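You operate a simulated robot arm through the tools that you are given. There is no shell and no other tool.

You run a simulated two-armed robot. Do the job below in one go: nothing can be reset, and whatever is moved stays where it is left.

## Task
In the patch drawer, move the teal plug to the plant socket.
Fine: it is the lowest drawer; mute the dark line amplifier and switch it off first; shut the drawer and switch it on again, still muted. Where these are worked on the way, their far stop is far enough and under half their travel is too little: patch drawer.

It is judged by the outcome, as a careful person would: the job done as asked, and still so three seconds after it is handed in. It fails if anything else is knocked over, pushed out of place, dropped, spilled or broken.

## Robot
Two 7-joint arms with fingered hands on one trunk that stands fixed in place. Base frame: the origin is at the foot of the trunk, x ahead of it, y to its left, z up. Readings come in m, degrees, newtons and seconds.
The left shoulder is at [0.118, 0.125, 1.205], the right one opposite. With the tool pointing down near the work surface each hand reaches from about 0.44 to 0.88 m from the base axis, measured 20 degrees to its own side. Payload 3.7 kg a hand.
Tool frame (each hand has its own): the origin (TCP) lies between the finger pads and is the grasp point; the fingertips stand 0.025 m ahead of it; z points along the fingers, y is the line along which they close. The gripper opens to 0.088 m. The gripper's body begins 0.029 m behind the TCP. The gripper is a hand of 5 fingers: y runs from the thumb to the fingers, the wrist lies at [-0.013, -0.097, -0.162] in the tool frame.
Orientation is that of the tool frame in the base frame, as a unit quaternion [x, y, z, w]. With the fingers straight down and the wrist toward the robot, the tool's x, y and z point along [0, 1, 0], [1, 0, 0] and [0, 0, -1] of the base frame.

## Interface
- The arms move only by the tool play_rows. It takes "left_commands", "right_commands" or both (then of equal length, played together; a hand with none holds still); each is a list of rows, each an object (a shift or turn left out is 0) with "delta_pos": the shift along the tool's x, y, z in units of 25 mm (1.0 is 25 mm), a list of three; "rotation": the turn, a rotation vector about the tool's x, y, z in units of 4 degrees (1.0 is 4 degrees), a list of three. In form: [{"delta_pos": [dx, dy, dz], "rotation": [wx, wy, wz]}, ...]. A call has 1 to 20 rows; each row shifts and turns the commanded pose from where the row before left it, along the tool's axes as they then stand. A call with a number of a shift or a turn outside -1 to 1 is refused whole. A row lasts 0.2 s, in which the tool goes at most 0.05 m and 8.6 degrees; a call with a longer step from one row to the next is refused whole. Where a pose cannot be reached the arm comes as near as it can. A force on the tool above 90 N (or 10 N above the force at the start of the call, whichever is more), or a blocked arm, ends the call early, and 0.2 s more pass. In this call time passes only in rows, and 0.2 s behind the last. It gives the time, the measured TCP pose, the force on the tool (base axes), the opening and the grip force at its end, in the units of the frame above (readings bear some noise), with the torque about the TCP (base axes, N m) and any sound that the robot's microphone picked up, and new pictures: "show" is both (left out), scene, wrist or none (wrist: the cameras of the hands that moved).
- Cameras (640 x 400 px; columns grow to the right, rows downward): "scene" is now at [0.2124, 0.0084, 1.3489]; the picture's right is [0.10, -0.99, 0.00], its down [-0.56, -0.06, -0.83] and it looks along [0.82, 0.08, -0.56] (base axes); focal length 214 px, centre (320, 200). "left" rides on the left gripper at [-0.059, -0.079, -0.105] in its tool frame; the picture's right is [-0.73, -0.32, 0.61], its down [0.62, -0.68, 0.38] and it looks along [0.29, 0.66, 0.70] (tool axes); focal length 234 px, centre (320, 200). "right" rides on the right gripper at [0.059, -0.079, -0.105] in its tool frame; the picture's right is [-0.73, 0.32, -0.61], its down [-0.62, -0.68, 0.38] and it looks along [-0.29, 0.66, 0.70] (tool axes); focal length 234 px, centre (320, 200). There is no depth. A picture from a camera that has moved, and an enlarged one, comes with that camera's place and axes in the base frame and with its lens.
- lift_body(by): slides the trunk up (or, below 0, down) by that many m; the arms and the scene camera ride with it, the base frame stays. It gives what a move gives, with no picture.
- curl_fingers(index, middle, ring, little, thumb_bend, thumb_turn, hand): sets how far each is bent, from 0 (flat) to 1 (curled in); at 0.3 the hand is open as for a grip, at 0.7 the pads meet at the TCP. One left out holds its place. A second passes; each finger stops where it meets its share of the squeeze, and holds until it gets a number again. It is the only way to open and close the hand. It gives what a move gives, with no picture; readings hold the bend of each and the force on index, middle, ring, little, thumb and palm. thumb_turn goes from beside the hand (0) to across from the fingers (1), as for a grip.
- turn_head(pan, tilt): turns the head with the scene camera to pan (to the left, within 80 degrees either way) and tilt (down, from -29 to 69), counted from straight ahead of the robot. It gives what a move gives, and a new picture of the scene camera.
- close_up(camera, box): a new picture of the part [left, top, right, bottom] of that camera's present view, enlarged. The clock stands still meanwhile.
- close_job(): hands the job in; it is judged then, once.

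Places have to be worked out from the pictures, the camera data and where the tool is seen. Open the grippers and draw the arms clear of the work before you hand the job in, unless the task says otherwise.

The tools are called by a JSON object that holds its "op" and its "data". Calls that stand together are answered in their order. play_rows: Moves the arms, as the interface text tells. Its arguments: {"type":"object","properties":{"left_commands":{"type":"array","items":{"type":"object","properties":{"delta_pos":{"type":"array","items":{"type":"number"}},"rotation":{"type":"array","items":{"type":"number"}}}}},"right_commands":{"type":"array","items":{"type":"object","properties":{"delta_pos":{"type":"array","items":{"type":"number"}},"rotation":{"type":"array","items":{"type":"number"}}}}},"show":{"type":"string","enum":["both","scene","wrist","none"]}},"required":[]} The other tools are called the same way: lift_body (by) slides the trunk up or down; curl_fingers (index, middle, ring, little, thumb_bend, thumb_turn, hand) moves the fingers one by one; turn_head (pan, tilt) turns the head that bears the scene camera; close_up (camera, box) takes an enlarged picture of a part of a camera's view; close_job () hands the job in.

At the start:

```text
time: 0.0
left_position: [0.4997, 0.2168, 1.3314]
left_tool_rot: [0.707, 0.707, 0.0, 0.0]
left_force: [-0.4, 0.2, -0.2]
left_moment: [-0.01, 0.02, -0.01]
left_grip_width: 0.0877
left_grasp_force: 0.0
left_shape: jaw
left_bend: [0.3, 0.3, 0.3, 0.3, 0.3, 0.98]
left_finger forces: [0.1, 0.0, 0.0, 0.1, 0.0, 0.1]
right_position: [0.5579, -0.2171, 1.3409]
right_tool_rot: [0.707, 0.707, 0.0, -0.001]
right_force: [0.3, -0.7, -0.5]
right_moment: [-0.03, 0.02, -0.02]
right_grip_width: 0.0876
right_grasp_force: 0.0
right_shape: jaw
right_bend: [0.3, 0.3, 0.3, 0.3, 0.3, 0.98]
right_finger forces: [0.0, 0.0, 0.0, 0.0, 0.0, 0.0]
trunk travel left (down, up): [-0.225, 0.19]
head pan, tilt: [5.8, 34.1]
```

scene: 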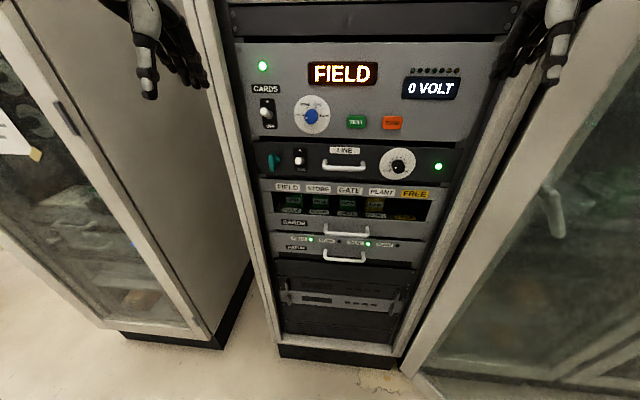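
right: 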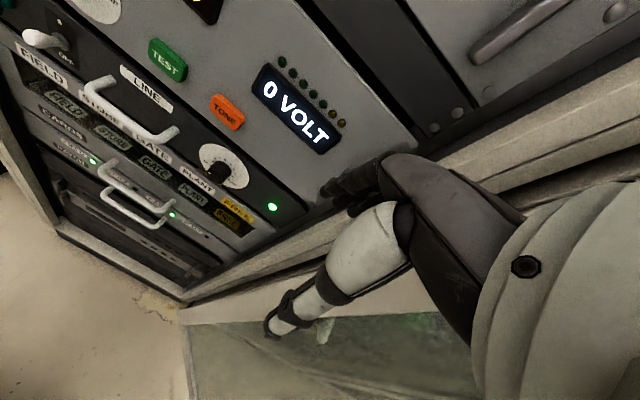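
left: 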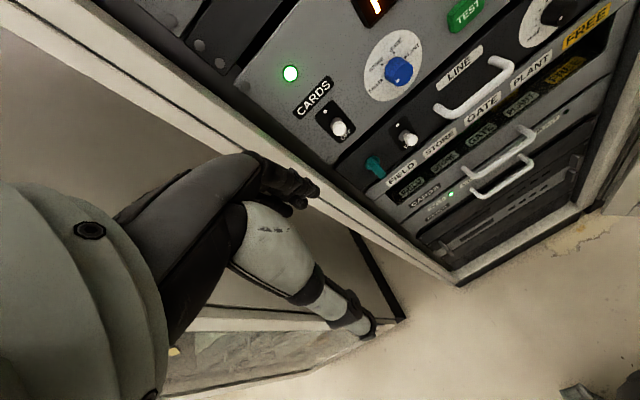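

I see a rack with several units; I will look at enlarged views of the panels to identify the line amplifier, its controls, and the drawers.

{"op": "close_up", "data": {"camera": "scene", "box": [230, 130, 470, 280]}}

{"op": "close_up", "data": {"camera": "scene", "box": [230, 30, 510, 205]}}

{"op": "close_up", "data": {"camera": "scene", "box": [250, 220, 430, 332]}}

{"op": "close_up", "data": {"camera": "left", "box": [280, 40, 600, 240]}}

```text
2.67 times, centred on (350, 205) of scene
camera zoom: at [0.2124, 0.0084, 1.3489], right [0.1, -0.99, 0.0], down [-0.56, -0.06, -0.83], along [0.82, 0.08, -0.56], focal length 572 px, centre (240, 187)
```

zoom: 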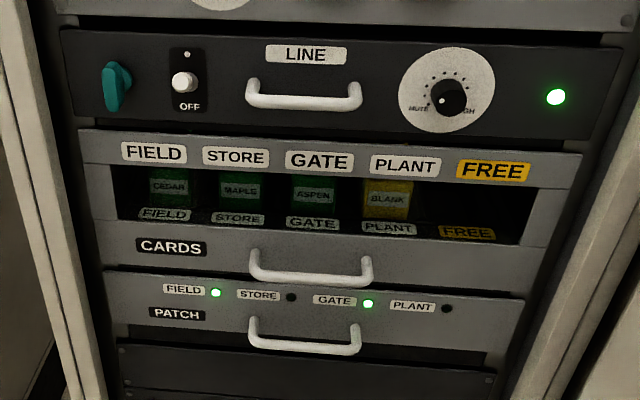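

```text
2.29 times, centred on (370, 118) of scene
camera zoom: at [0.2124, 0.0084, 1.3489], right [0.1, -0.99, 0.0], down [-0.56, -0.06, -0.83], along [0.82, 0.08, -0.56], focal length 490 px, centre (206, 389)
```

zoom: 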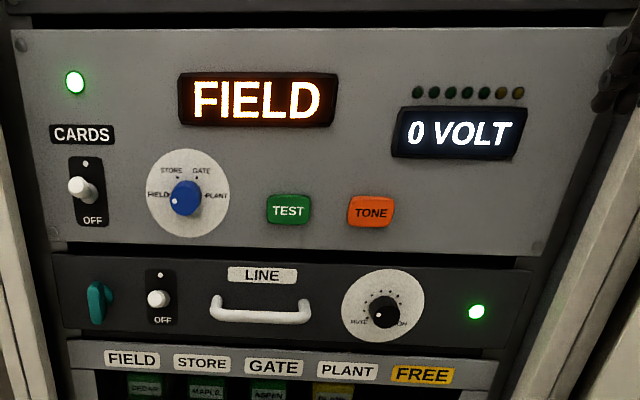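

```text
3.56 times, centred on (340, 276) of scene
camera zoom: at [0.2124, 0.0084, 1.3489], right [0.1, -0.99, 0.0], down [-0.56, -0.06, -0.83], along [0.82, 0.08, -0.56], focal length 763 px, centre (249, -70)
```

zoom: 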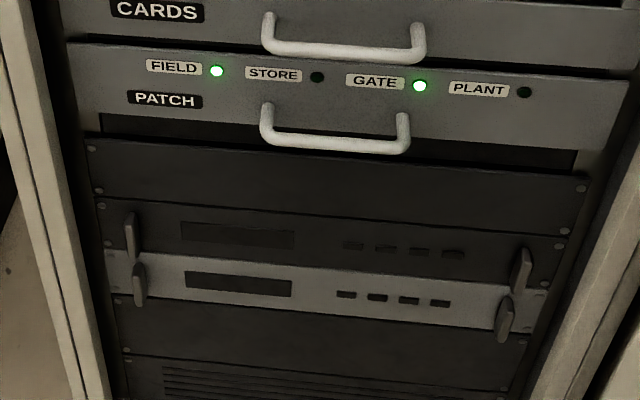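

```text
2.00 times, centred on (440, 140) of left
camera zoom: at [0.422, 0.1583, 1.4358], right [-0.32, -0.73, -0.61], down [-0.68, 0.62, -0.38], along [0.66, 0.29, -0.7], focal length 468 px, centre (80, 320)
```

zoom: 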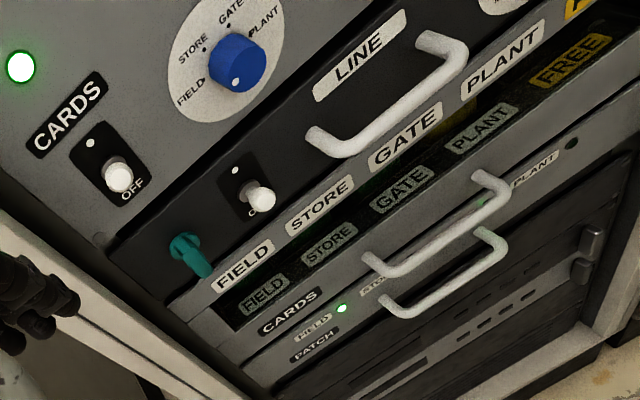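

The line amplifier has a toggle with OFF below, a MUTE–HIGH knob and a lit LED. I zoom hard on knob and toggle to read their present positions.

{"op": "close_up", "data": {"camera": "scene", "box": [375, 142, 423, 172]}}

{"op": "close_up", "data": {"camera": "right", "box": [170, 120, 290, 220]}}

{"op": "close_up", "data": {"camera": "left", "box": [350, 110, 446, 190]}}

{"op": "close_up", "data": {"camera": "scene", "box": [260, 140, 324, 180]}}

```text
13.33 times, centred on (399, 157) of scene
camera zoom: at [0.2124, 0.0084, 1.3489], right [0.1, -0.99, 0.0], down [-0.56, -0.06, -0.83], along [0.82, 0.08, -0.56], focal length 2860 px, centre (-733, 773)
```

zoom: 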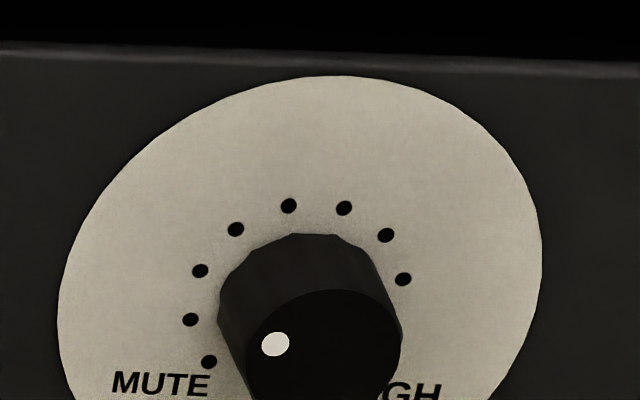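

```text
4.00 times, centred on (230, 170) of right
camera zoom: at [0.4775, -0.1576, 1.448], right [0.32, -0.73, 0.61], down [-0.68, -0.62, -0.38], along [0.66, -0.29, -0.7], focal length 937 px, centre (680, 320)
```

zoom: 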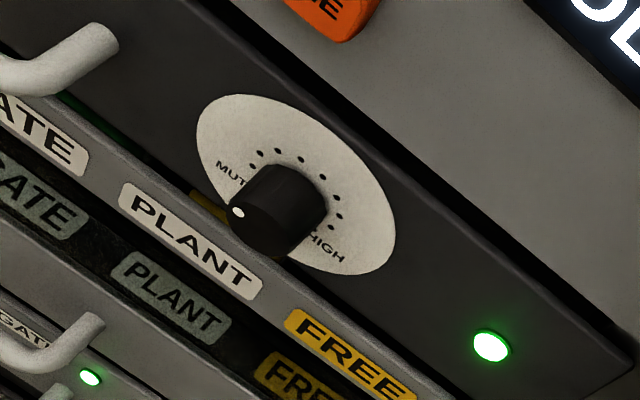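

```text
5.00 times, centred on (398, 150) of left
camera zoom: at [0.422, 0.1583, 1.4358], right [-0.32, -0.73, -0.61], down [-0.68, 0.62, -0.38], along [0.66, 0.29, -0.7], focal length 1171 px, centre (-70, 450)
```

zoom: 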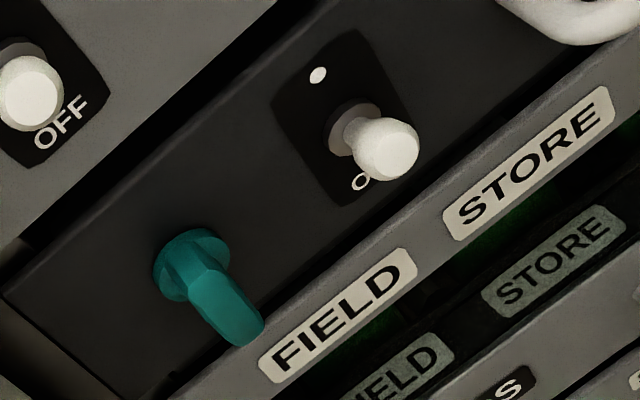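

```text
10.00 times, centred on (292, 160) of scene
camera zoom: at [0.2124, 0.0084, 1.3489], right [0.1, -0.99, 0.0], down [-0.56, -0.06, -0.83], along [0.82, 0.08, -0.56], focal length 2145 px, centre (600, 600)
```

zoom: 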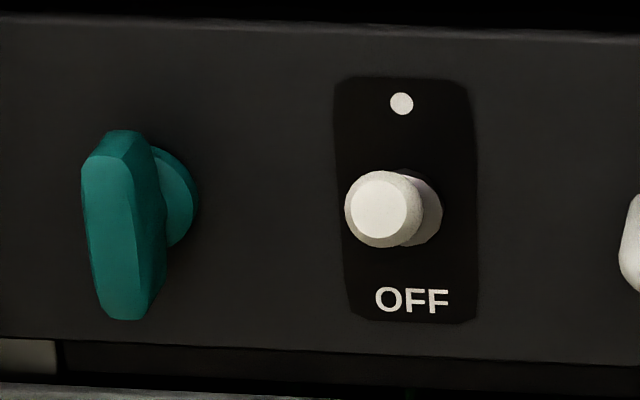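

The knob's dot seems to point left, near but not clearly at MUTE. I zoom again with the whole knob in view.

{"op": "close_up", "data": {"camera": "scene", "box": [379, 152, 419, 182]}}

{"op": "close_up", "data": {"camera": "right", "box": [196, 136, 260, 188]}}

{"op": "close_up", "data": {"camera": "scene", "box": [310, 148, 410, 212]}}

```text
13.33 times, centred on (399, 167) of scene
camera zoom: at [0.2124, 0.0084, 1.3489], right [0.1, -0.99, 0.0], down [-0.56, -0.06, -0.83], along [0.82, 0.08, -0.56], focal length 2860 px, centre (-733, 640)
```

zoom: 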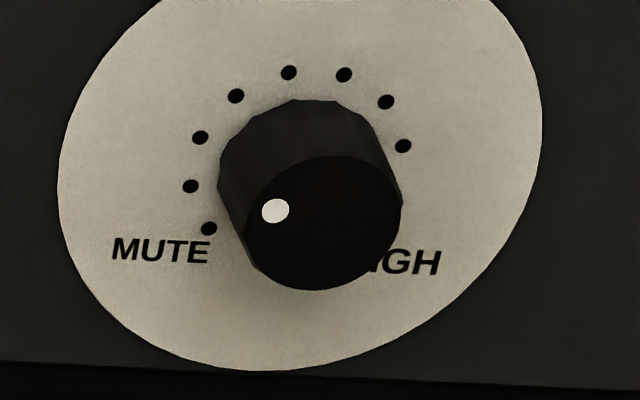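

```text
7.69 times, centred on (228, 162) of right
camera zoom: at [0.4775, -0.1576, 1.448], right [0.32, -0.73, 0.61], down [-0.68, -0.62, -0.38], along [0.66, -0.29, -0.7], focal length 1801 px, centre (1028, 492)
```

zoom: 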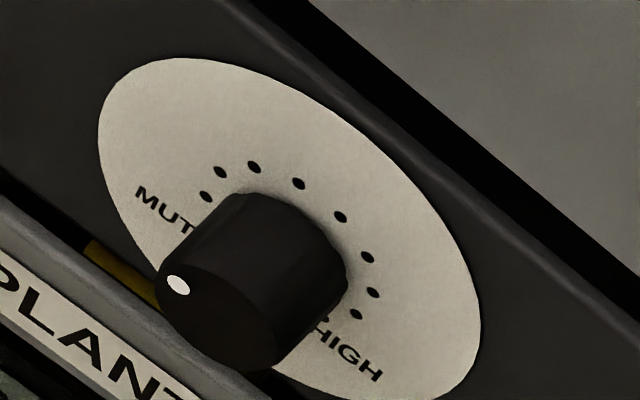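

```text
6.25 times, centred on (360, 180) of scene
camera zoom: at [0.2124, 0.0084, 1.3489], right [0.1, -0.99, 0.0], down [-0.56, -0.06, -0.83], along [0.82, 0.08, -0.56], focal length 1340 px, centre (70, 325)
```

zoom: 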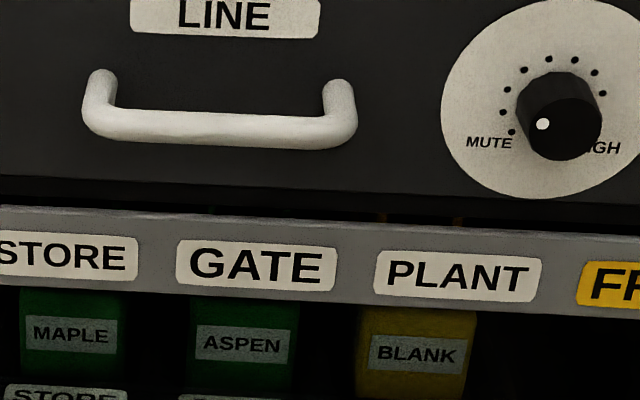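

The knob's dot points about 50° above the MUTE stop (needs a counter-clockwise turn), the LINE toggle is up (on). From stereo I put the toggle tip near (0.669, 0.105, 1.145), the knob face near (0.669, -0.125, 1.138) and the patch handle near (0.67, -0.02, 0.81). I first pitch both hands in place so the fingers point forward at the rack.

{"op": "play_rows", "data": {"left_commands": [{"rotation": [-1, 0, 0]}, {"rotation": [-1, 0, 0]}, {"rotation": [-1, 0, 0]}, {"rotation": [-1, 0, 0]}, {"rotation": [-1, 0, 0]}, {"rotation": [-1, 0, 0]}, {"rotation": [-1, 0, 0]}, {"rotation": [-1, 0, 0]}, {"rotation": [-1, 0, 0]}, {"rotation": [-1, 0, 0]}, {"rotation": [-1, 0, 0]}, {"rotation": [-1, 0, 0]}, {"rotation": [-1, 0, 0]}, {"rotation": [-1, 0, 0]}, {"rotation": [-1, 0, 0]}, {"rotation": [-1, 0, 0]}, {"rotation": [-1, 0, 0]}, {"rotation": [-1, 0, 0]}, {"rotation": [-1, 0, 0]}, {"rotation": [-1, 0, 0]}], "right_commands": [{"rotation": [-1, 0, 0]}, {"rotation": [-1, 0, 0]}, {"rotation": [-1, 0, 0]}, {"rotation": [-1, 0, 0]}, {"rotation": [-1, 0, 0]}, {"rotation": [-1, 0, 0]}, {"rotation": [-1, 0, 0]}, {"rotation": [-1, 0, 0]}, {"rotation": [-1, 0, 0]}, {"rotation": [-1, 0, 0]}, {"rotation": [-1, 0, 0]}, {"rotation": [-1, 0, 0]}, {"rotation": [-1, 0, 0]}, {"rotation": [-1, 0, 0]}, {"rotation": [-1, 0, 0]}, {"rotation": [-1, 0, 0]}, {"rotation": [-1, 0, 0]}, {"rotation": [-1, 0, 0]}, {"rotation": [-1, 0, 0]}, {"rotation": [-1, 0, 0]}]}}

```text
time: 4.2
left_position: [0.5268, 0.2149, 1.3539]
left_tool_rot: [0.6, 0.58, 0.39, 0.388]
left_force: [-0.2, -0.5, 0.0]
left_moment: [-0.01, -0.01, -0.02]
left_grip_width: 0.0877
left_grasp_force: 0.0
left_shape: jaw
left_bend: [0.3, 0.3, 0.3, 0.3, 0.3, 0.98]
left_finger forces: [0.0, 0.1, 0.0, 0.0, 0.0, 0.0]
left hand out of reach, approached as far as the arm can: row 13, 14, 15, 16, 17, 18, 19, 20
right_position: [0.5578, -0.2168, 1.3412]
right_tool_rot: [0.6, 0.599, 0.374, 0.375]
right_force: [0.7, 0.2, 0.2]
right_moment: [0.02, -0.02, 0.01]
right_grip_width: 0.0876
right_grasp_force: 0.1
right_shape: jaw
right_bend: [0.3, 0.3, 0.3, 0.3, 0.3, 0.98]
right_finger forces: [0.1, 0.0, 0.0, 0.0, 0.0, 0.0]
right hand out of reach, approached as far as the arm can: row 17, 18, 19, 20
trunk travel left (down, up): [-0.225, 0.19]
head pan, tilt: [5.8, 34.1]
camera scene: at [0.2121, 0.0084, 1.349], right [0.1, -0.99, 0.0], down [-0.56, -0.06, -0.83], along [0.82, 0.08, -0.56], focal length 214 px, centre (320, 200)
camera right: at [0.4273, -0.1581, 1.3184], right [-0.4, -0.73, 0.56], down [0.05, -0.62, -0.78], along [0.91, -0.29, 0.29], focal length 234 px, centre (320, 200)
camera left: at [0.3996, 0.158, 1.3215], right [0.42, -0.73, -0.55], down [0.1, 0.64, -0.77], along [0.9, 0.26, 0.33], focal length 234 px, centre (320, 200)
```

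scene: 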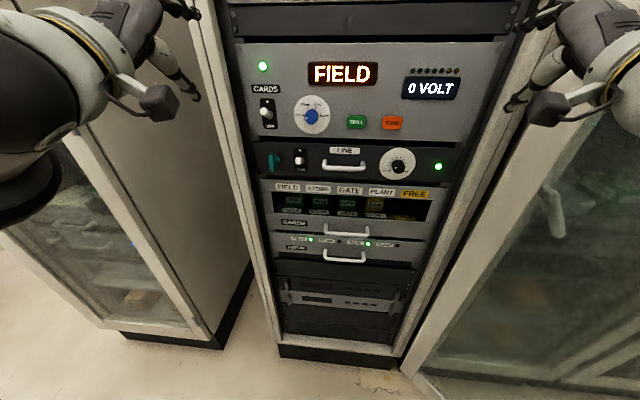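
right: 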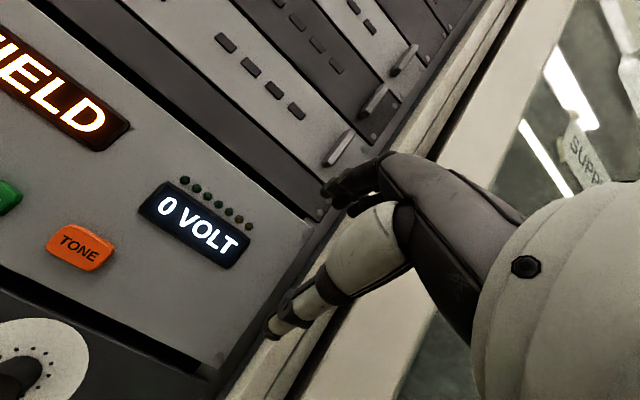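
left: 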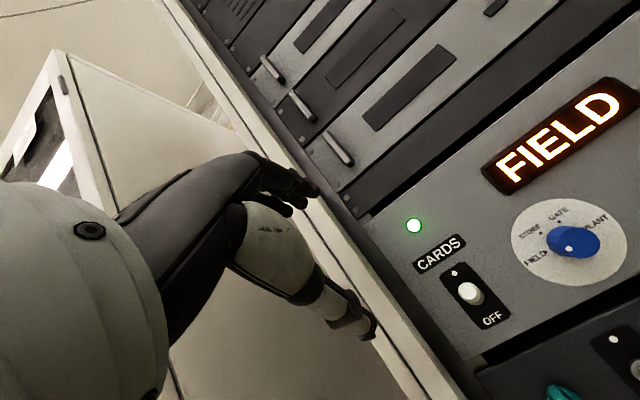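

Both hands stop at about 64° pitch because the arms are cramped at this height. I move both hands down 0.1 m, which should give the wrists more room, and check how the commanded pose carries over.

{"op": "play_rows", "data": {"left_commands": [{"delta_pos": [0, -0.788, 0.139]}, {"delta_pos": [0, -0.788, 0.139]}, {"delta_pos": [0, -0.788, 0.139]}, {"delta_pos": [0, -0.788, 0.139]}, {"delta_pos": [0, -0.788, 0.139]}], "right_commands": [{"delta_pos": [0, -0.788, 0.139]}, {"delta_pos": [0, -0.788, 0.139]}, {"delta_pos": [0, -0.788, 0.139]}, {"delta_pos": [0, -0.788, 0.139]}, {"delta_pos": [0, -0.788, 0.139]}], "show": "none"}}

```text
time: 5.4
left_position: [0.5337, 0.2165, 1.339]
left_tool_rot: [0.601, 0.58, 0.39, 0.388]
left_force: [-0.8, -0.3, 0.1]
left_moment: [0.02, -0.02, 0.02]
left_grip_width: 0.0878
left_grasp_force: 0.0
left_shape: jaw
left_bend: [0.3, 0.3, 0.3, 0.3, 0.3, 0.98]
left_finger forces: [0.0, 0.0, 0.1, 0.0, 0.0, 0.0]
left hand out of reach, approached as far as the arm can: row 1, 2, 3, 4, 5
right_position: [0.5421, -0.221, 1.3255]
right_tool_rot: [0.6, 0.601, 0.374, 0.374]
right_force: [0.6, 0.2, 0.8]
right_moment: [0.02, -0.02, 0.02]
right_grip_width: 0.0879
right_grasp_force: 0.1
right_shape: jaw
right_bend: [0.3, 0.3, 0.3, 0.3, 0.3, 0.98]
right_finger forces: [0.0, 0.0, 0.1, 0.0, 0.0, 0.1]
right hand out of reach, approached as far as the arm can: row 1, 2, 3, 4, 5
trunk travel left (down, up): [-0.225, 0.19]
head pan, tilt: [5.8, 34.1]
```

The arms barely moved, so this pitch is at a wrist limit here. I back the pitch off by 32° on both hands and then read the pose.

{"op": "play_rows", "data": {"left_commands": [{"rotation": [1, 0, 0]}, {"rotation": [1, 0, 0]}, {"rotation": [1, 0, 0]}, {"rotation": [1, 0, 0]}, {"rotation": [1, 0, 0]}, {"rotation": [1, 0, 0]}, {"rotation": [1, 0, 0]}, {"rotation": [1, 0, 0]}], "right_commands": [{"rotation": [1, 0, 0]}, {"rotation": [1, 0, 0]}, {"rotation": [1, 0, 0]}, {"rotation": [1, 0, 0]}, {"rotation": [1, 0, 0]}, {"rotation": [1, 0, 0]}, {"rotation": [1, 0, 0]}, {"rotation": [1, 0, 0]}], "show": "scene"}}

```text
time: 7.2
left_position: [0.5356, 0.2176, 1.3382]
left_tool_rot: [0.684, 0.666, 0.214, 0.206]
left_force: [0.4, 0.4, -0.2]
left_moment: [0.03, 0.0, 0.0]
left_grip_width: 0.0878
left_grasp_force: 0.1
left_shape: jaw
left_bend: [0.3, 0.3, 0.3, 0.3, 0.3, 0.98]
left_finger forces: [0.1, 0.0, 0.0, 0.0, 0.0, 0.0]
right_position: [0.5429, -0.2204, 1.3263]
right_tool_rot: [0.68, 0.68, 0.195, 0.194]
right_force: [0.2, -0.6, 0.6]
right_moment: [0.0, -0.01, 0.01]
right_grip_width: 0.0876
right_grasp_force: 0.2
right_shape: jaw
right_bend: [0.3, 0.3, 0.3, 0.3, 0.3, 0.98]
right_finger forces: [0.0, 0.1, 0.0, 0.1, 0.0, 0.1]
trunk travel left (down, up): [-0.225, 0.19]
head pan, tilt: [5.8, 34.1]
camera scene: at [0.2123, 0.0084, 1.3489], right [0.1, -0.99, 0.0], down [-0.56, -0.06, -0.83], along [0.82, 0.08, -0.56], focal length 214 px, centre (320, 200)
```

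scene: 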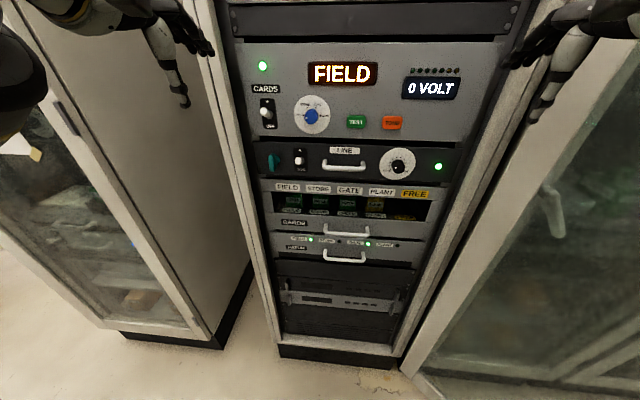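

Pitch carries on from the measured pose; the arm seems too folded close in, so extending it should allow more pitch. I bring the right hand down in front of the knob, to about (0.59, -0.125, 1.14).

{"op": "play_rows", "data": {"right_commands": [{"delta_pos": [0.38, -0.235, 0.73]}, {"delta_pos": [0.38, -0.235, 0.73]}, {"delta_pos": [0.38, -0.235, 0.73]}, {"delta_pos": [0.38, -0.235, 0.73]}, {"delta_pos": [0.38, -0.235, 0.73]}, {"delta_pos": [0.38, -0.235, 0.73]}, {"delta_pos": [0.38, -0.235, 0.73]}, {"delta_pos": [0.38, -0.235, 0.73]}, {"delta_pos": [0.38, -0.235, 0.73]}, {"delta_pos": [0.38, -0.235, 0.73]}]}}

```text
time: 9.4
left_position: [0.5341, 0.2182, 1.3378]
left_tool_rot: [0.685, 0.665, 0.214, 0.208]
left_force: [-0.2, 0.2, 0.0]
left_moment: [0.0, 0.0, 0.0]
left_grip_width: 0.088
left_grasp_force: 0.0
left_shape: jaw
left_bend: [0.3, 0.3, 0.3, 0.3, 0.3, 0.98]
left_finger forces: [0.1, 0.0, 0.1, 0.1, 0.0, 0.1]
right_position: [0.5905, -0.127, 1.1407]
right_tool_rot: [0.68, 0.679, 0.195, 0.195]
right_force: [0.7, -0.2, -0.2]
right_moment: [-0.01, -0.01, -0.01]
right_grip_width: 0.0875
right_grasp_force: 0.0
right_shape: jaw
right_bend: [0.3, 0.3, 0.3, 0.3, 0.3, 0.98]
right_finger forces: [0.0, 0.0, 0.1, 0.0, 0.1, 0.0]
trunk travel left (down, up): [-0.225, 0.19]
head pan, tilt: [5.8, 34.1]
camera scene: at [0.2127, 0.0085, 1.3488], right [0.1, -0.99, 0.0], down [-0.56, -0.06, -0.83], along [0.82, 0.08, -0.56], focal length 214 px, centre (320, 200)
camera right: at [0.4663, -0.0675, 1.1902], right [-0.05, -0.73, 0.69], down [-0.38, -0.62, -0.69], along [0.93, -0.29, -0.24], focal length 234 px, centre (320, 200)
```

scene: 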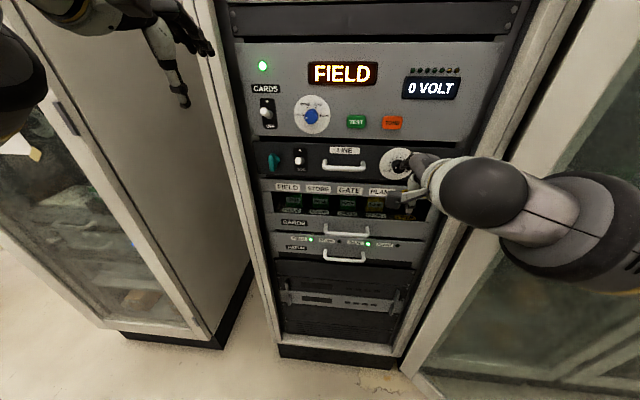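
right: 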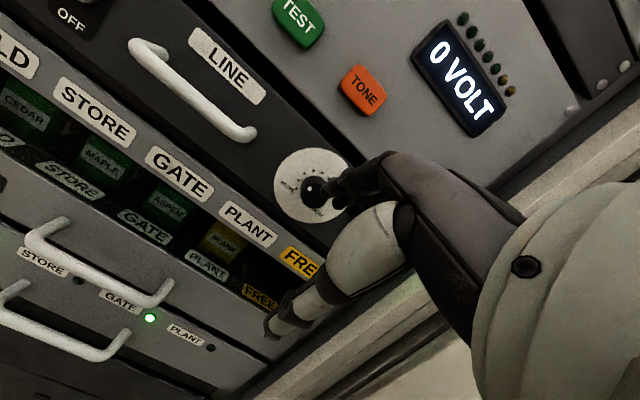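

The right hand is in front of the knob at 32° pitch. Now I pitch it up in place toward horizontal and see how far it goes.

{"op": "play_rows", "data": {"right_commands": [{"rotation": [-1, 0, 0]}, {"rotation": [-1, 0, 0]}, {"rotation": [-1, 0, 0]}, {"rotation": [-1, 0, 0]}, {"rotation": [-1, 0, 0]}, {"rotation": [-1, 0, 0]}, {"rotation": [-1, 0, 0]}, {"rotation": [-1, 0, 0]}, {"rotation": [-1, 0, 0]}, {"rotation": [-1, 0, 0]}, {"rotation": [-1, 0, 0]}, {"rotation": [-1, 0, 0]}, {"rotation": [-1, 0, 0]}, {"rotation": [-0.5, 0, 0]}]}}

```text
time: 12.4
left_position: [0.5327, 0.2176, 1.3393]
left_tool_rot: [0.684, 0.666, 0.215, 0.208]
left_force: [0.5, 0.2, 0.3]
left_moment: [0.01, 0.01, -0.02]
left_grip_width: 0.0879
left_grasp_force: 0.0
left_shape: jaw
left_bend: [0.3, 0.3, 0.3, 0.3, 0.3, 0.98]
left_finger forces: [0.0, 0.0, 0.0, 0.0, 0.1, 0.1]
right_position: [0.5838, -0.0977, 1.1444]
right_tool_rot: [0.65, 0.683, 0.244, 0.226]
right_force: [-0.9, 0.0, -1.1]
right_moment: [0.01, -0.06, 0.03]
right_grip_width: 0.0875
right_grasp_force: 0.0
right_shape: jaw
right_bend: [0.3, 0.3, 0.3, 0.3, 0.3, 0.98]
right_finger forces: [0.0, 0.1, 0.1, 0.0, 0.0, 0.0]
right hand out of reach, approached as far as the arm can: row 2, 3, 4, 5, 6, 7, 8, 9, 10, 11, 12, 13, 14
trunk travel left (down, up): [-0.225, 0.19]
head pan, tilt: [5.8, 34.1]
camera scene: at [0.2116, 0.0089, 1.3492], right [0.1, -0.99, 0.0], down [-0.56, -0.06, -0.83], along [0.82, 0.08, -0.56], focal length 214 px, centre (320, 200)
camera right: at [0.4534, -0.0457, 1.1786], right [-0.09, -0.74, 0.67], down [-0.26, -0.63, -0.73], along [0.96, -0.24, -0.13], focal length 234 px, centre (320, 200)
```

scene: 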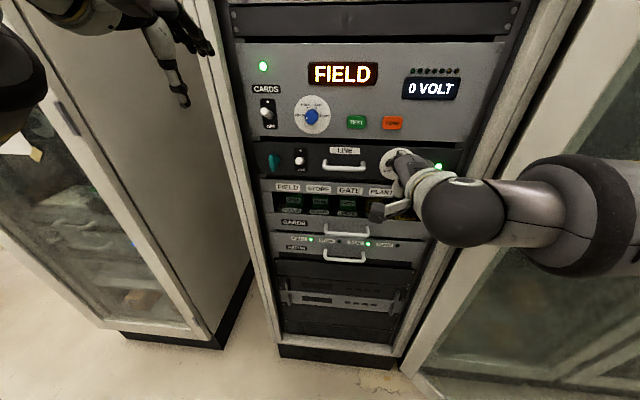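
right: 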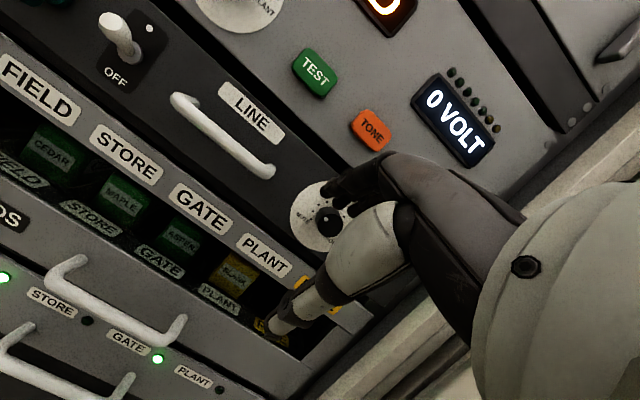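

The wrist cannot pitch further with the elbow out at shoulder height. Lowering the trunk should put the elbow below the wrist, which suits forward-pointing fingers, so I pull the right hand back slightly and lower the trunk.

{"op": "play_rows", "data": {"right_commands": [{"delta_pos": [0, -0.5, -0.5]}, {"delta_pos": [0, -0.5, -0.5]}], "show": "none"}}

{"op": "lift_body", "data": {"by": -0.2}}

{"op": "turn_head", "data": {"pan": 0, "tilt": 20}}

```text
time: 13.0
left_position: [0.5353, 0.2174, 1.3372]
left_tool_rot: [0.684, 0.665, 0.215, 0.208]
left_force: [-0.8, 0.5, 0.3]
left_moment: [0.01, -0.01, 0.0]
left_grip_width: 0.0875
left_grasp_force: 0.1
left_shape: jaw
left_bend: [0.3, 0.3, 0.3, 0.3, 0.3, 0.98]
left_finger forces: [0.1, 0.1, 0.0, 0.0, 0.0, 0.0]
right_position: [0.5517, -0.0995, 1.1465]
right_tool_rot: [0.653, 0.678, 0.246, 0.232]
right_force: [-0.1, 0.2, -0.1]
right_moment: [-0.01, 0.0, 0.0]
right_grip_width: 0.0877
right_grasp_force: 0.1
right_shape: jaw
right_bend: [0.3, 0.3, 0.3, 0.3, 0.3, 0.98]
right_finger forces: [0.1, 0.1, 0.1, 0.1, 0.0, 0.1]
trunk travel left (down, up): [-0.225, 0.19]
head pan, tilt: [5.8, 34.1]
```

```text
time: 15.2
left_position: [0.5514, 0.2459, 1.1023]
left_tool_rot: [0.693, 0.68, 0.162, 0.175]
left_force: [0.6, 0.3, -0.7]
left_moment: [-0.03, 0.0, 0.04]
left_grip_width: 0.0877
left_grasp_force: 0.1
left_shape: jaw
left_bend: [0.3, 0.3, 0.3, 0.3, 0.3, 0.98]
left_finger forces: [0.1, 0.0, 0.0, 0.0, 0.0, 0.0]
right_position: [0.5696, -0.0837, 0.7347]
right_tool_rot: [0.696, 0.715, 0.047, 0.049]
right_force: [-1.0, 0.9, 0.0]
right_moment: [-0.02, -0.02, 0.04]
right_grip_width: 0.0879
right_grasp_force: 0.0
right_shape: jaw
right_bend: [0.3, 0.3, 0.3, 0.3, 0.3, 0.98]
right_finger forces: [0.0, 0.1, 0.1, 0.1, 0.1, 0.0]
trunk travel left (down, up): [-0.025, 0.39]
head pan, tilt: [5.8, 34.1]
```

```text
time: 15.9
left_position: [0.5516, 0.2455, 1.1016]
left_tool_rot: [0.694, 0.679, 0.161, 0.176]
left_force: [0.2, -0.1, -1.4]
left_moment: [0.03, -0.03, 0.02]
left_grip_width: 0.0879
left_grasp_force: 0.2
left_shape: jaw
left_bend: [0.3, 0.3, 0.3, 0.3, 0.3, 0.98]
left_finger forces: [0.0, 0.0, 0.0, 0.0, 0.0, 0.1]
right_position: [0.5688, -0.0835, 0.7338]
right_tool_rot: [0.695, 0.716, 0.046, 0.048]
right_force: [0.0, -0.1, -0.4]
right_moment: [0.01, 0.01, -0.02]
right_grip_width: 0.0876
right_grasp_force: 0.1
right_shape: jaw
right_bend: [0.3, 0.3, 0.3, 0.3, 0.3, 0.98]
right_finger forces: [0.1, 0.0, 0.0, 0.1, 0.0, 0.0]
trunk travel left (down, up): [-0.025, 0.39]
head pan, tilt: [0.0, 20.0]
camera scene: at [0.3757, 0.0296, 1.1561], right [0.0, -1.0, 0.03], down [-0.31, -0.03, -0.95], along [0.95, -0.01, -0.31], focal length 214 px, centre (320, 200)
```

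scene: 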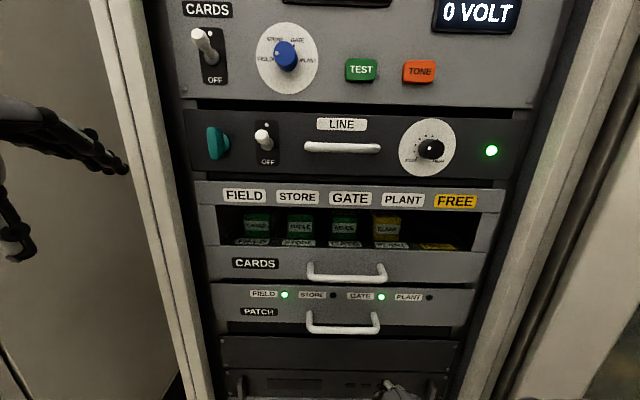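

Lowering the trunk also shifted the head (and shoulders) about 0.16 m forward and swung the right hand down to z 0.73; nothing in the rack looks disturbed. I draw the right hand back from the rack before trying the trunk again.

{"op": "play_rows", "data": {"right_commands": [{"delta_pos": [-0.3, -0.8, 0]}, {"delta_pos": [-0.3, -0.8, 0]}, {"delta_pos": [-0.3, -0.8, 0]}, {"delta_pos": [-0.3, -0.8, 0]}], "show": "both"}}

{"op": "turn_head", "data": {"pan": -30, "tilt": 55}}

{"op": "turn_head", "data": {"pan": 60, "tilt": 45}}

```text
time: 16.5
left_position: [0.5411, 0.2338, 1.1106]
left_tool_rot: [0.694, 0.678, 0.169, 0.175]
left_force: [-0.8, -0.9, 1.3]
left_moment: [0.05, -0.03, 0.05]
left_grip_width: 0.0878
left_grasp_force: 0.1
left_shape: jaw
left_bend: [0.3, 0.3, 0.3, 0.3, 0.3, 0.98]
left_finger forces: [0.0, 0.0, 0.1, 0.0, 0.1, 0.0]
right_position: [0.4436, -0.1497, 0.6243]
right_tool_rot: [0.759, 0.643, -0.076, -0.07]
right_force: [-0.6, 0.6, 0.4]
right_moment: [0.02, -0.03, 0.01]
right_grip_width: 0.0877
right_grasp_force: 0.0
right_shape: jaw
right_bend: [0.3, 0.3, 0.3, 0.3, 0.3, 0.98]
right_finger forces: [0.0, 0.0, 0.0, 0.1, 0.0, 0.0]
right hand out of reach, approached as far as the arm can: row 1, 2
trunk travel left (down, up): [-0.025, 0.39]
head pan, tilt: [0.0, 20.0]
stopped in row 2 (right hand): the arm was blocked; the commanded pose is now the measured one
camera scene: at [0.3641, 0.0176, 1.1593], right [0.0, -1.0, 0.02], down [-0.3, -0.02, -0.95], along [0.95, -0.01, -0.3], focal length 214 px, centre (320, 200)
camera right: at [0.3974, -0.0794, 0.7432], right [0.32, -0.77, 0.55], down [-0.84, -0.5, -0.22], along [0.44, -0.39, -0.81], focal length 234 px, centre (320, 200)
```

scene: 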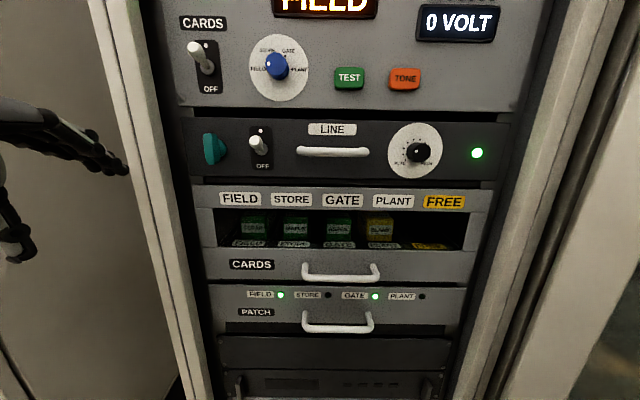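
right: 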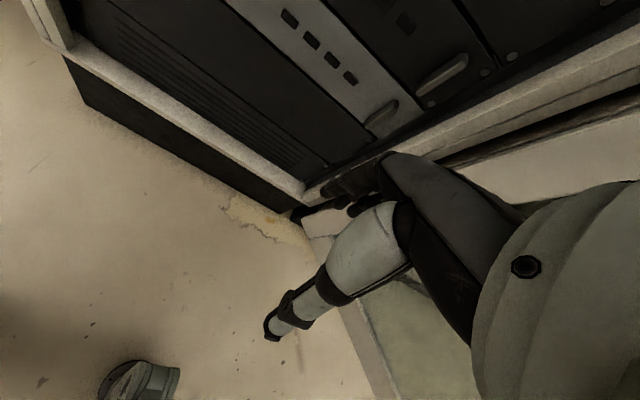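

```text
time: 17.5
left_position: [0.5434, 0.2351, 1.1055]
left_tool_rot: [0.695, 0.679, 0.167, 0.165]
left_force: [52.2, -5.4, -71.3]
left_moment: [4.68, -6.94, 3.9]
left_grip_width: 0.0879
left_grasp_force: 0.1
left_shape: jaw
left_bend: [0.3, 0.3, 0.3, 0.3, 0.3, 0.98]
left_finger forces: [0.0, 0.0, 0.0, 0.0, 0.0, 0.0]
right_position: [0.4449, -0.1479, 0.6238]
right_tool_rot: [0.759, 0.643, -0.075, -0.071]
right_force: [-0.2, 0.3, -0.1]
right_moment: [-0.04, 0.03, 0.03]
right_grip_width: 0.088
right_grasp_force: 0.0
right_shape: jaw
right_bend: [0.3, 0.3, 0.3, 0.3, 0.3, 0.98]
right_finger forces: [0.0, 0.0, 0.0, 0.0, 0.0, 0.0]
trunk travel left (down, up): [-0.025, 0.39]
head pan, tilt: [-30.0, 55.0]
camera scene: at [0.362, 0.0067, 1.1431], right [-0.13, -0.99, 0.01], down [-0.46, 0.05, -0.89], along [0.88, -0.12, -0.46], focal length 214 px, centre (320, 200)
```

scene: 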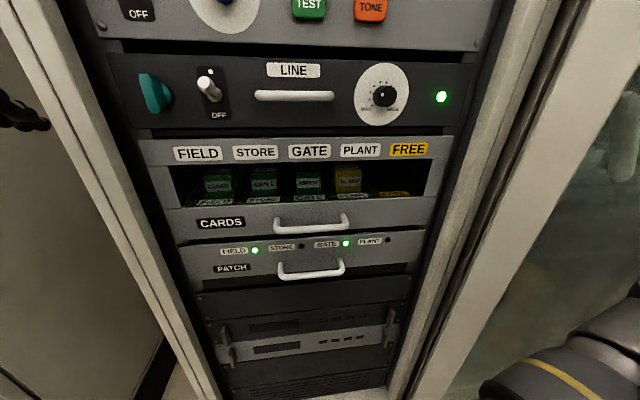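

```text
time: 19.1
left_position: [0.5408, 0.2355, 1.1098]
left_tool_rot: [0.693, 0.678, 0.169, 0.175]
left_force: [-0.2, 0.1, -1.2]
left_moment: [0.0, 0.0, 0.0]
left_grip_width: 0.0877
left_grasp_force: 0.0
left_shape: jaw
left_bend: [0.3, 0.3, 0.3, 0.3, 0.3, 0.98]
left_finger forces: [0.1, 0.0, 0.0, 0.0, 0.0, 0.0]
right_position: [0.4442, -0.1465, 0.6247]
right_tool_rot: [0.759, 0.643, -0.075, -0.071]
right_force: [-0.3, 0.3, 0.3]
right_moment: [0.01, 0.01, 0.03]
right_grip_width: 0.0879
right_grasp_force: 0.1
right_shape: jaw
right_bend: [0.3, 0.3, 0.3, 0.3, 0.3, 0.98]
right_finger forces: [0.0, 0.0, 0.0, 0.0, 0.1, 0.0]
trunk travel left (down, up): [-0.025, 0.39]
head pan, tilt: [60.0, 45.0]
camera scene: at [0.3528, 0.0469, 1.1254], right [0.34, -0.94, 0.03], down [-0.58, -0.24, -0.78], along [0.74, 0.24, -0.63], focal length 214 px, centre (320, 200)
```

scene: 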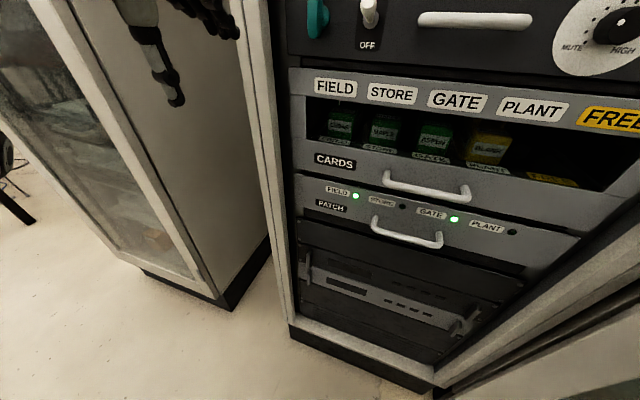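

The head and left arm seem to interfere in this lowered posture (head did not reach the commanded angles, the left hand felt force). I turn the head back to straight and raise the trunk again.

{"op": "turn_head", "data": {"pan": 0, "tilt": 30}}

{"op": "lift_body", "data": {"by": 0.1}}

{"op": "turn_head", "data": {"pan": 0, "tilt": 34}}

```text
time: 20.4
left_position: [0.5419, 0.2371, 1.1105]
left_tool_rot: [0.694, 0.678, 0.168, 0.175]
left_force: [0.2, 0.6, 0.0]
left_moment: [0.0, 0.01, 0.0]
left_grip_width: 0.0881
left_grasp_force: 0.0
left_shape: jaw
left_bend: [0.3, 0.3, 0.3, 0.3, 0.3, 0.98]
left_finger forces: [0.0, 0.0, 0.0, 0.0, 0.0, 0.0]
right_position: [0.4458, -0.1466, 0.6256]
right_tool_rot: [0.759, 0.644, -0.074, -0.07]
right_force: [0.5, 0.0, 0.1]
right_moment: [0.04, 0.0, 0.01]
right_grip_width: 0.0881
right_grasp_force: 0.0
right_shape: jaw
right_bend: [0.3, 0.3, 0.3, 0.3, 0.3, 0.98]
right_finger forces: [0.0, 0.0, 0.0, 0.1, 0.0, 0.0]
trunk travel left (down, up): [-0.025, 0.39]
head pan, tilt: [0.0, 30.0]
camera scene: at [0.3634, 0.0191, 1.143], right [0.0, -1.0, 0.02], down [-0.46, -0.02, -0.89], along [0.89, -0.01, -0.46], focal length 214 px, centre (320, 200)
```

scene: 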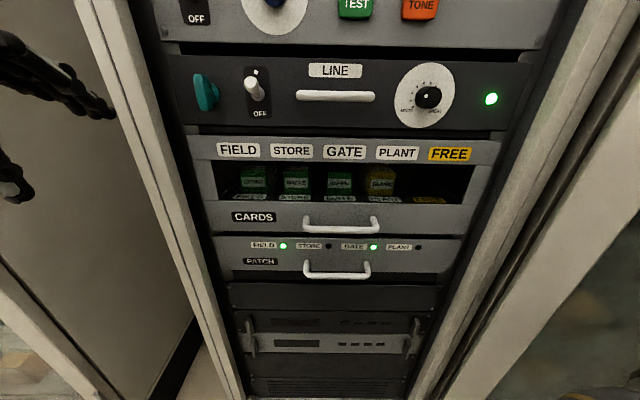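

```text
time: 21.8
left_position: [0.5882, 0.2187, 1.1865]
left_tool_rot: [0.7, 0.68, 0.156, 0.152]
left_force: [1.1, 0.6, -0.6]
left_moment: [0.0, 0.0, -0.01]
left_grip_width: 0.0876
left_grasp_force: 0.1
left_shape: jaw
left_bend: [0.3, 0.3, 0.3, 0.3, 0.3, 0.98]
left_finger forces: [0.0, 0.0, 0.1, 0.0, 0.0, 0.0]
right_position: [0.4748, -0.1483, 0.704]
right_tool_rot: [0.749, 0.652, -0.079, -0.089]
right_force: [0.6, 0.4, -0.3]
right_moment: [-0.02, 0.05, 0.0]
right_grip_width: 0.0879
right_grasp_force: 0.0
right_shape: jaw
right_bend: [0.3, 0.3, 0.3, 0.3, 0.3, 0.98]
right_finger forces: [0.0, 0.1, 0.0, 0.1, 0.0, 0.1]
trunk travel left (down, up): [-0.125, 0.29]
head pan, tilt: [0.0, 30.0]
```

```text
time: 22.4
left_position: [0.5858, 0.2169, 1.189]
left_tool_rot: [0.7, 0.679, 0.159, 0.153]
left_force: [-0.1, 0.4, 0.5]
left_moment: [0.02, 0.0, -0.01]
left_grip_width: 0.0878
left_grasp_force: 0.0
left_shape: jaw
left_bend: [0.3, 0.3, 0.3, 0.3, 0.3, 0.98]
left_finger forces: [0.0, 0.1, 0.0, 0.1, 0.0, 0.0]
right_position: [0.4731, -0.1504, 0.7055]
right_tool_rot: [0.749, 0.652, -0.079, -0.088]
right_force: [0.3, -0.3, -0.2]
right_moment: [-0.01, -0.02, -0.01]
right_grip_width: 0.0879
right_grasp_force: 0.0
right_shape: jaw
right_bend: [0.3, 0.3, 0.3, 0.3, 0.3, 0.98]
right_finger forces: [0.1, 0.0, 0.0, 0.0, 0.1, 0.0]
trunk travel left (down, up): [-0.125, 0.29]
head pan, tilt: [0.0, 34.0]
camera scene: at [0.3208, -0.0005, 1.2372], right [0.0, -1.0, 0.0], down [-0.56, 0.0, -0.83], along [0.83, 0.0, -0.56], focal length 214 px, centre (320, 200)
```

scene: 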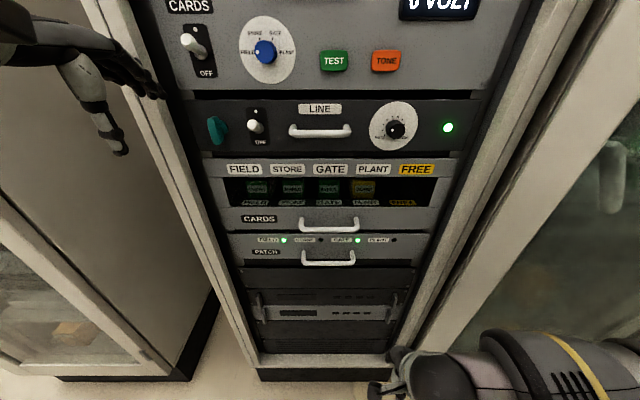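

Trunk height and fore-aft position are coupled. I raise the trunk back the remaining 0.1 m to see whether the original geometry is restored.

{"op": "lift_body", "data": {"by": 0.1}}

{"op": "turn_head", "data": {"pan": 0, "tilt": 36}}

```text
time: 23.7
left_position: [0.5884, 0.2167, 1.2856]
left_tool_rot: [0.7, 0.68, 0.157, 0.152]
left_force: [0.2, -0.1, -0.1]
left_moment: [0.01, 0.02, -0.02]
left_grip_width: 0.0877
left_grasp_force: 0.0
left_shape: jaw
left_bend: [0.3, 0.3, 0.3, 0.3, 0.3, 0.98]
left_finger forces: [0.0, 0.1, 0.1, 0.1, 0.0, 0.1]
right_position: [0.4738, -0.15, 0.8037]
right_tool_rot: [0.748, 0.652, -0.08, -0.09]
right_force: [-1.3, 0.2, -0.5]
right_moment: [0.0, 0.0, -0.01]
right_grip_width: 0.088
right_grasp_force: 0.1
right_shape: jaw
right_bend: [0.3, 0.3, 0.3, 0.3, 0.3, 0.98]
right_finger forces: [0.0, 0.0, 0.0, 0.0, 0.0, 0.1]
trunk travel left (down, up): [-0.225, 0.19]
head pan, tilt: [0.0, 34.0]
```

```text
time: 24.4
left_position: [0.5869, 0.2164, 1.2883]
left_tool_rot: [0.699, 0.68, 0.158, 0.152]
left_force: [-0.6, 0.4, 0.7]
left_moment: [0.02, 0.02, 0.02]
left_grip_width: 0.0875
left_grasp_force: 0.0
left_shape: jaw
left_bend: [0.3, 0.3, 0.3, 0.3, 0.3, 0.98]
left_finger forces: [0.0, 0.1, 0.1, 0.0, 0.0, 0.0]
right_position: [0.4734, -0.1496, 0.8055]
right_tool_rot: [0.749, 0.652, -0.078, -0.089]
right_force: [0.6, -0.1, 0.6]
right_moment: [-0.03, 0.05, -0.01]
right_grip_width: 0.088
right_grasp_force: 0.2
right_shape: jaw
right_bend: [0.3, 0.3, 0.3, 0.3, 0.3, 0.98]
right_finger forces: [0.0, 0.2, 0.0, 0.0, 0.0, 0.1]
trunk travel left (down, up): [-0.225, 0.19]
head pan, tilt: [0.0, 36.0]
camera scene: at [0.2117, -0.0005, 1.346], right [0.0, -1.0, 0.0], down [-0.59, 0.0, -0.81], along [0.81, 0.0, -0.59], focal length 214 px, centre (320, 200)
```

scene: 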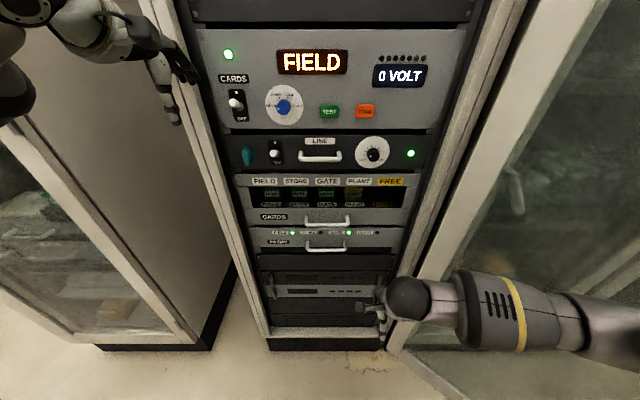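

At zero trunk offset the geometry is back to the start (hands rode straight, head back to x 0.212). I test raising the trunk 0.12 m, which should move the shoulders back and leave the arms less cramped.

{"op": "lift_body", "data": {"by": 0.12}}

{"op": "turn_head", "data": {"pan": 0, "tilt": 40}}

```text
time: 25.9
left_position: [0.5878, 0.2162, 1.4062]
left_tool_rot: [0.7, 0.68, 0.157, 0.151]
left_force: [0.8, 0.7, -0.4]
left_moment: [0.01, 0.03, -0.01]
left_grip_width: 0.088
left_grasp_force: 0.1
left_shape: jaw
left_bend: [0.3, 0.3, 0.3, 0.3, 0.3, 0.98]
left_finger forces: [0.1, 0.0, 0.1, 0.0, 0.0, 0.1]
right_position: [0.4741, -0.1492, 0.9253]
right_tool_rot: [0.748, 0.652, -0.08, -0.089]
right_force: [0.1, -0.7, -1.1]
right_moment: [-0.02, 0.0, 0.0]
right_grip_width: 0.088
right_grasp_force: 0.1
right_shape: jaw
right_bend: [0.3, 0.3, 0.3, 0.3, 0.3, 0.98]
right_finger forces: [0.0, 0.0, 0.1, 0.0, 0.0, 0.1]
trunk travel left (down, up): [-0.345, 0.07]
head pan, tilt: [0.0, 36.0]
```

```text
time: 26.5
left_position: [0.5858, 0.217, 1.4062]
left_tool_rot: [0.7, 0.68, 0.158, 0.153]
left_force: [-0.4, 0.3, -0.8]
left_moment: [-0.02, -0.03, 0.01]
left_grip_width: 0.0877
left_grasp_force: 0.0
left_shape: jaw
left_bend: [0.3, 0.3, 0.3, 0.3, 0.3, 0.98]
left_finger forces: [0.1, 0.0, 0.1, 0.0, 0.0, 0.0]
right_position: [0.473, -0.1494, 0.9251]
right_tool_rot: [0.749, 0.652, -0.078, -0.089]
right_force: [0.7, 1.0, 0.5]
right_moment: [-0.01, 0.02, -0.02]
right_grip_width: 0.0882
right_grasp_force: 0.1
right_shape: jaw
right_bend: [0.3, 0.3, 0.3, 0.3, 0.3, 0.98]
right_finger forces: [0.0, 0.0, 0.1, 0.0, 0.0, 0.0]
trunk travel left (down, up): [-0.345, 0.07]
head pan, tilt: [0.0, 40.0]
camera scene: at [0.1281, -0.0005, 1.4637], right [0.0, -1.0, 0.0], down [-0.64, 0.0, -0.77], along [0.77, 0.0, -0.64], focal length 214 px, centre (320, 200)
```

scene: 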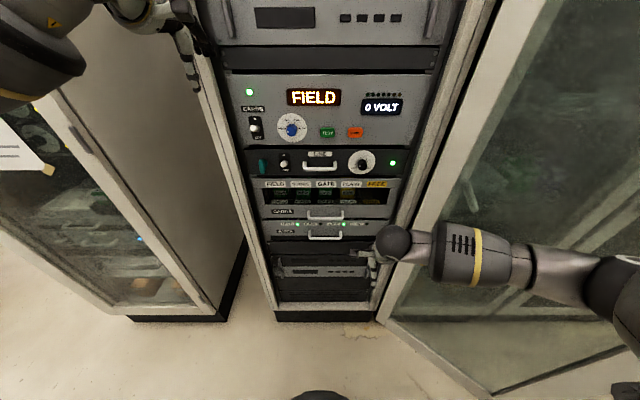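

Raising moved the shoulders about 0.08 m back, giving the arms more room. The right elbow sticks far out to the right; I yaw the right hand clockwise in place to see whether the elbow swings in.

{"op": "play_rows", "data": {"right_commands": [{"rotation": [-0.5, 0, 1]}, {"rotation": [-0.5, 0, 1]}, {"rotation": [-0.5, 0, 1]}, {"rotation": [-0.5, 0, 1]}, {"rotation": [-0.5, 0, 1]}, {"rotation": [-0.5, 0, 1]}, {"rotation": [-0.5, 0, 1]}, {"rotation": [-0.5, 0, 1]}, {"rotation": [-0.5, 0, 1]}, {"rotation": [-0.5, 0, 1]}], "show": "scene"}}

```text
time: 28.7
left_position: [0.5858, 0.2173, 1.4069]
left_tool_rot: [0.699, 0.681, 0.158, 0.152]
left_force: [0.4, -0.3, -0.6]
left_moment: [-0.04, -0.03, -0.01]
left_grip_width: 0.0878
left_grasp_force: 0.0
left_shape: jaw
left_bend: [0.3, 0.3, 0.3, 0.3, 0.3, 0.98]
left_finger forces: [0.0, 0.0, 0.1, 0.0, 0.0, 0.0]
right_position: [0.4727, -0.1493, 0.9253]
right_tool_rot: [0.93, 0.361, 0.008, 0.073]
right_force: [0.0, 0.8, -0.4]
right_moment: [-0.03, -0.02, 0.04]
right_grip_width: 0.0878
right_grasp_force: 0.1
right_shape: jaw
right_bend: [0.3, 0.3, 0.3, 0.3, 0.3, 0.98]
right_finger forces: [0.0, 0.1, 0.0, 0.1, 0.0, 0.1]
trunk travel left (down, up): [-0.345, 0.07]
head pan, tilt: [0.0, 40.0]
camera scene: at [0.1283, -0.0003, 1.4637], right [0.0, -1.0, 0.0], down [-0.64, 0.0, -0.77], along [0.77, 0.0, -0.64], focal length 214 px, centre (320, 200)
```

scene: 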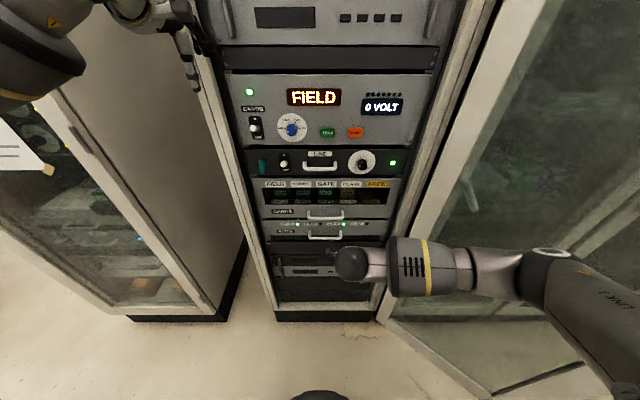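

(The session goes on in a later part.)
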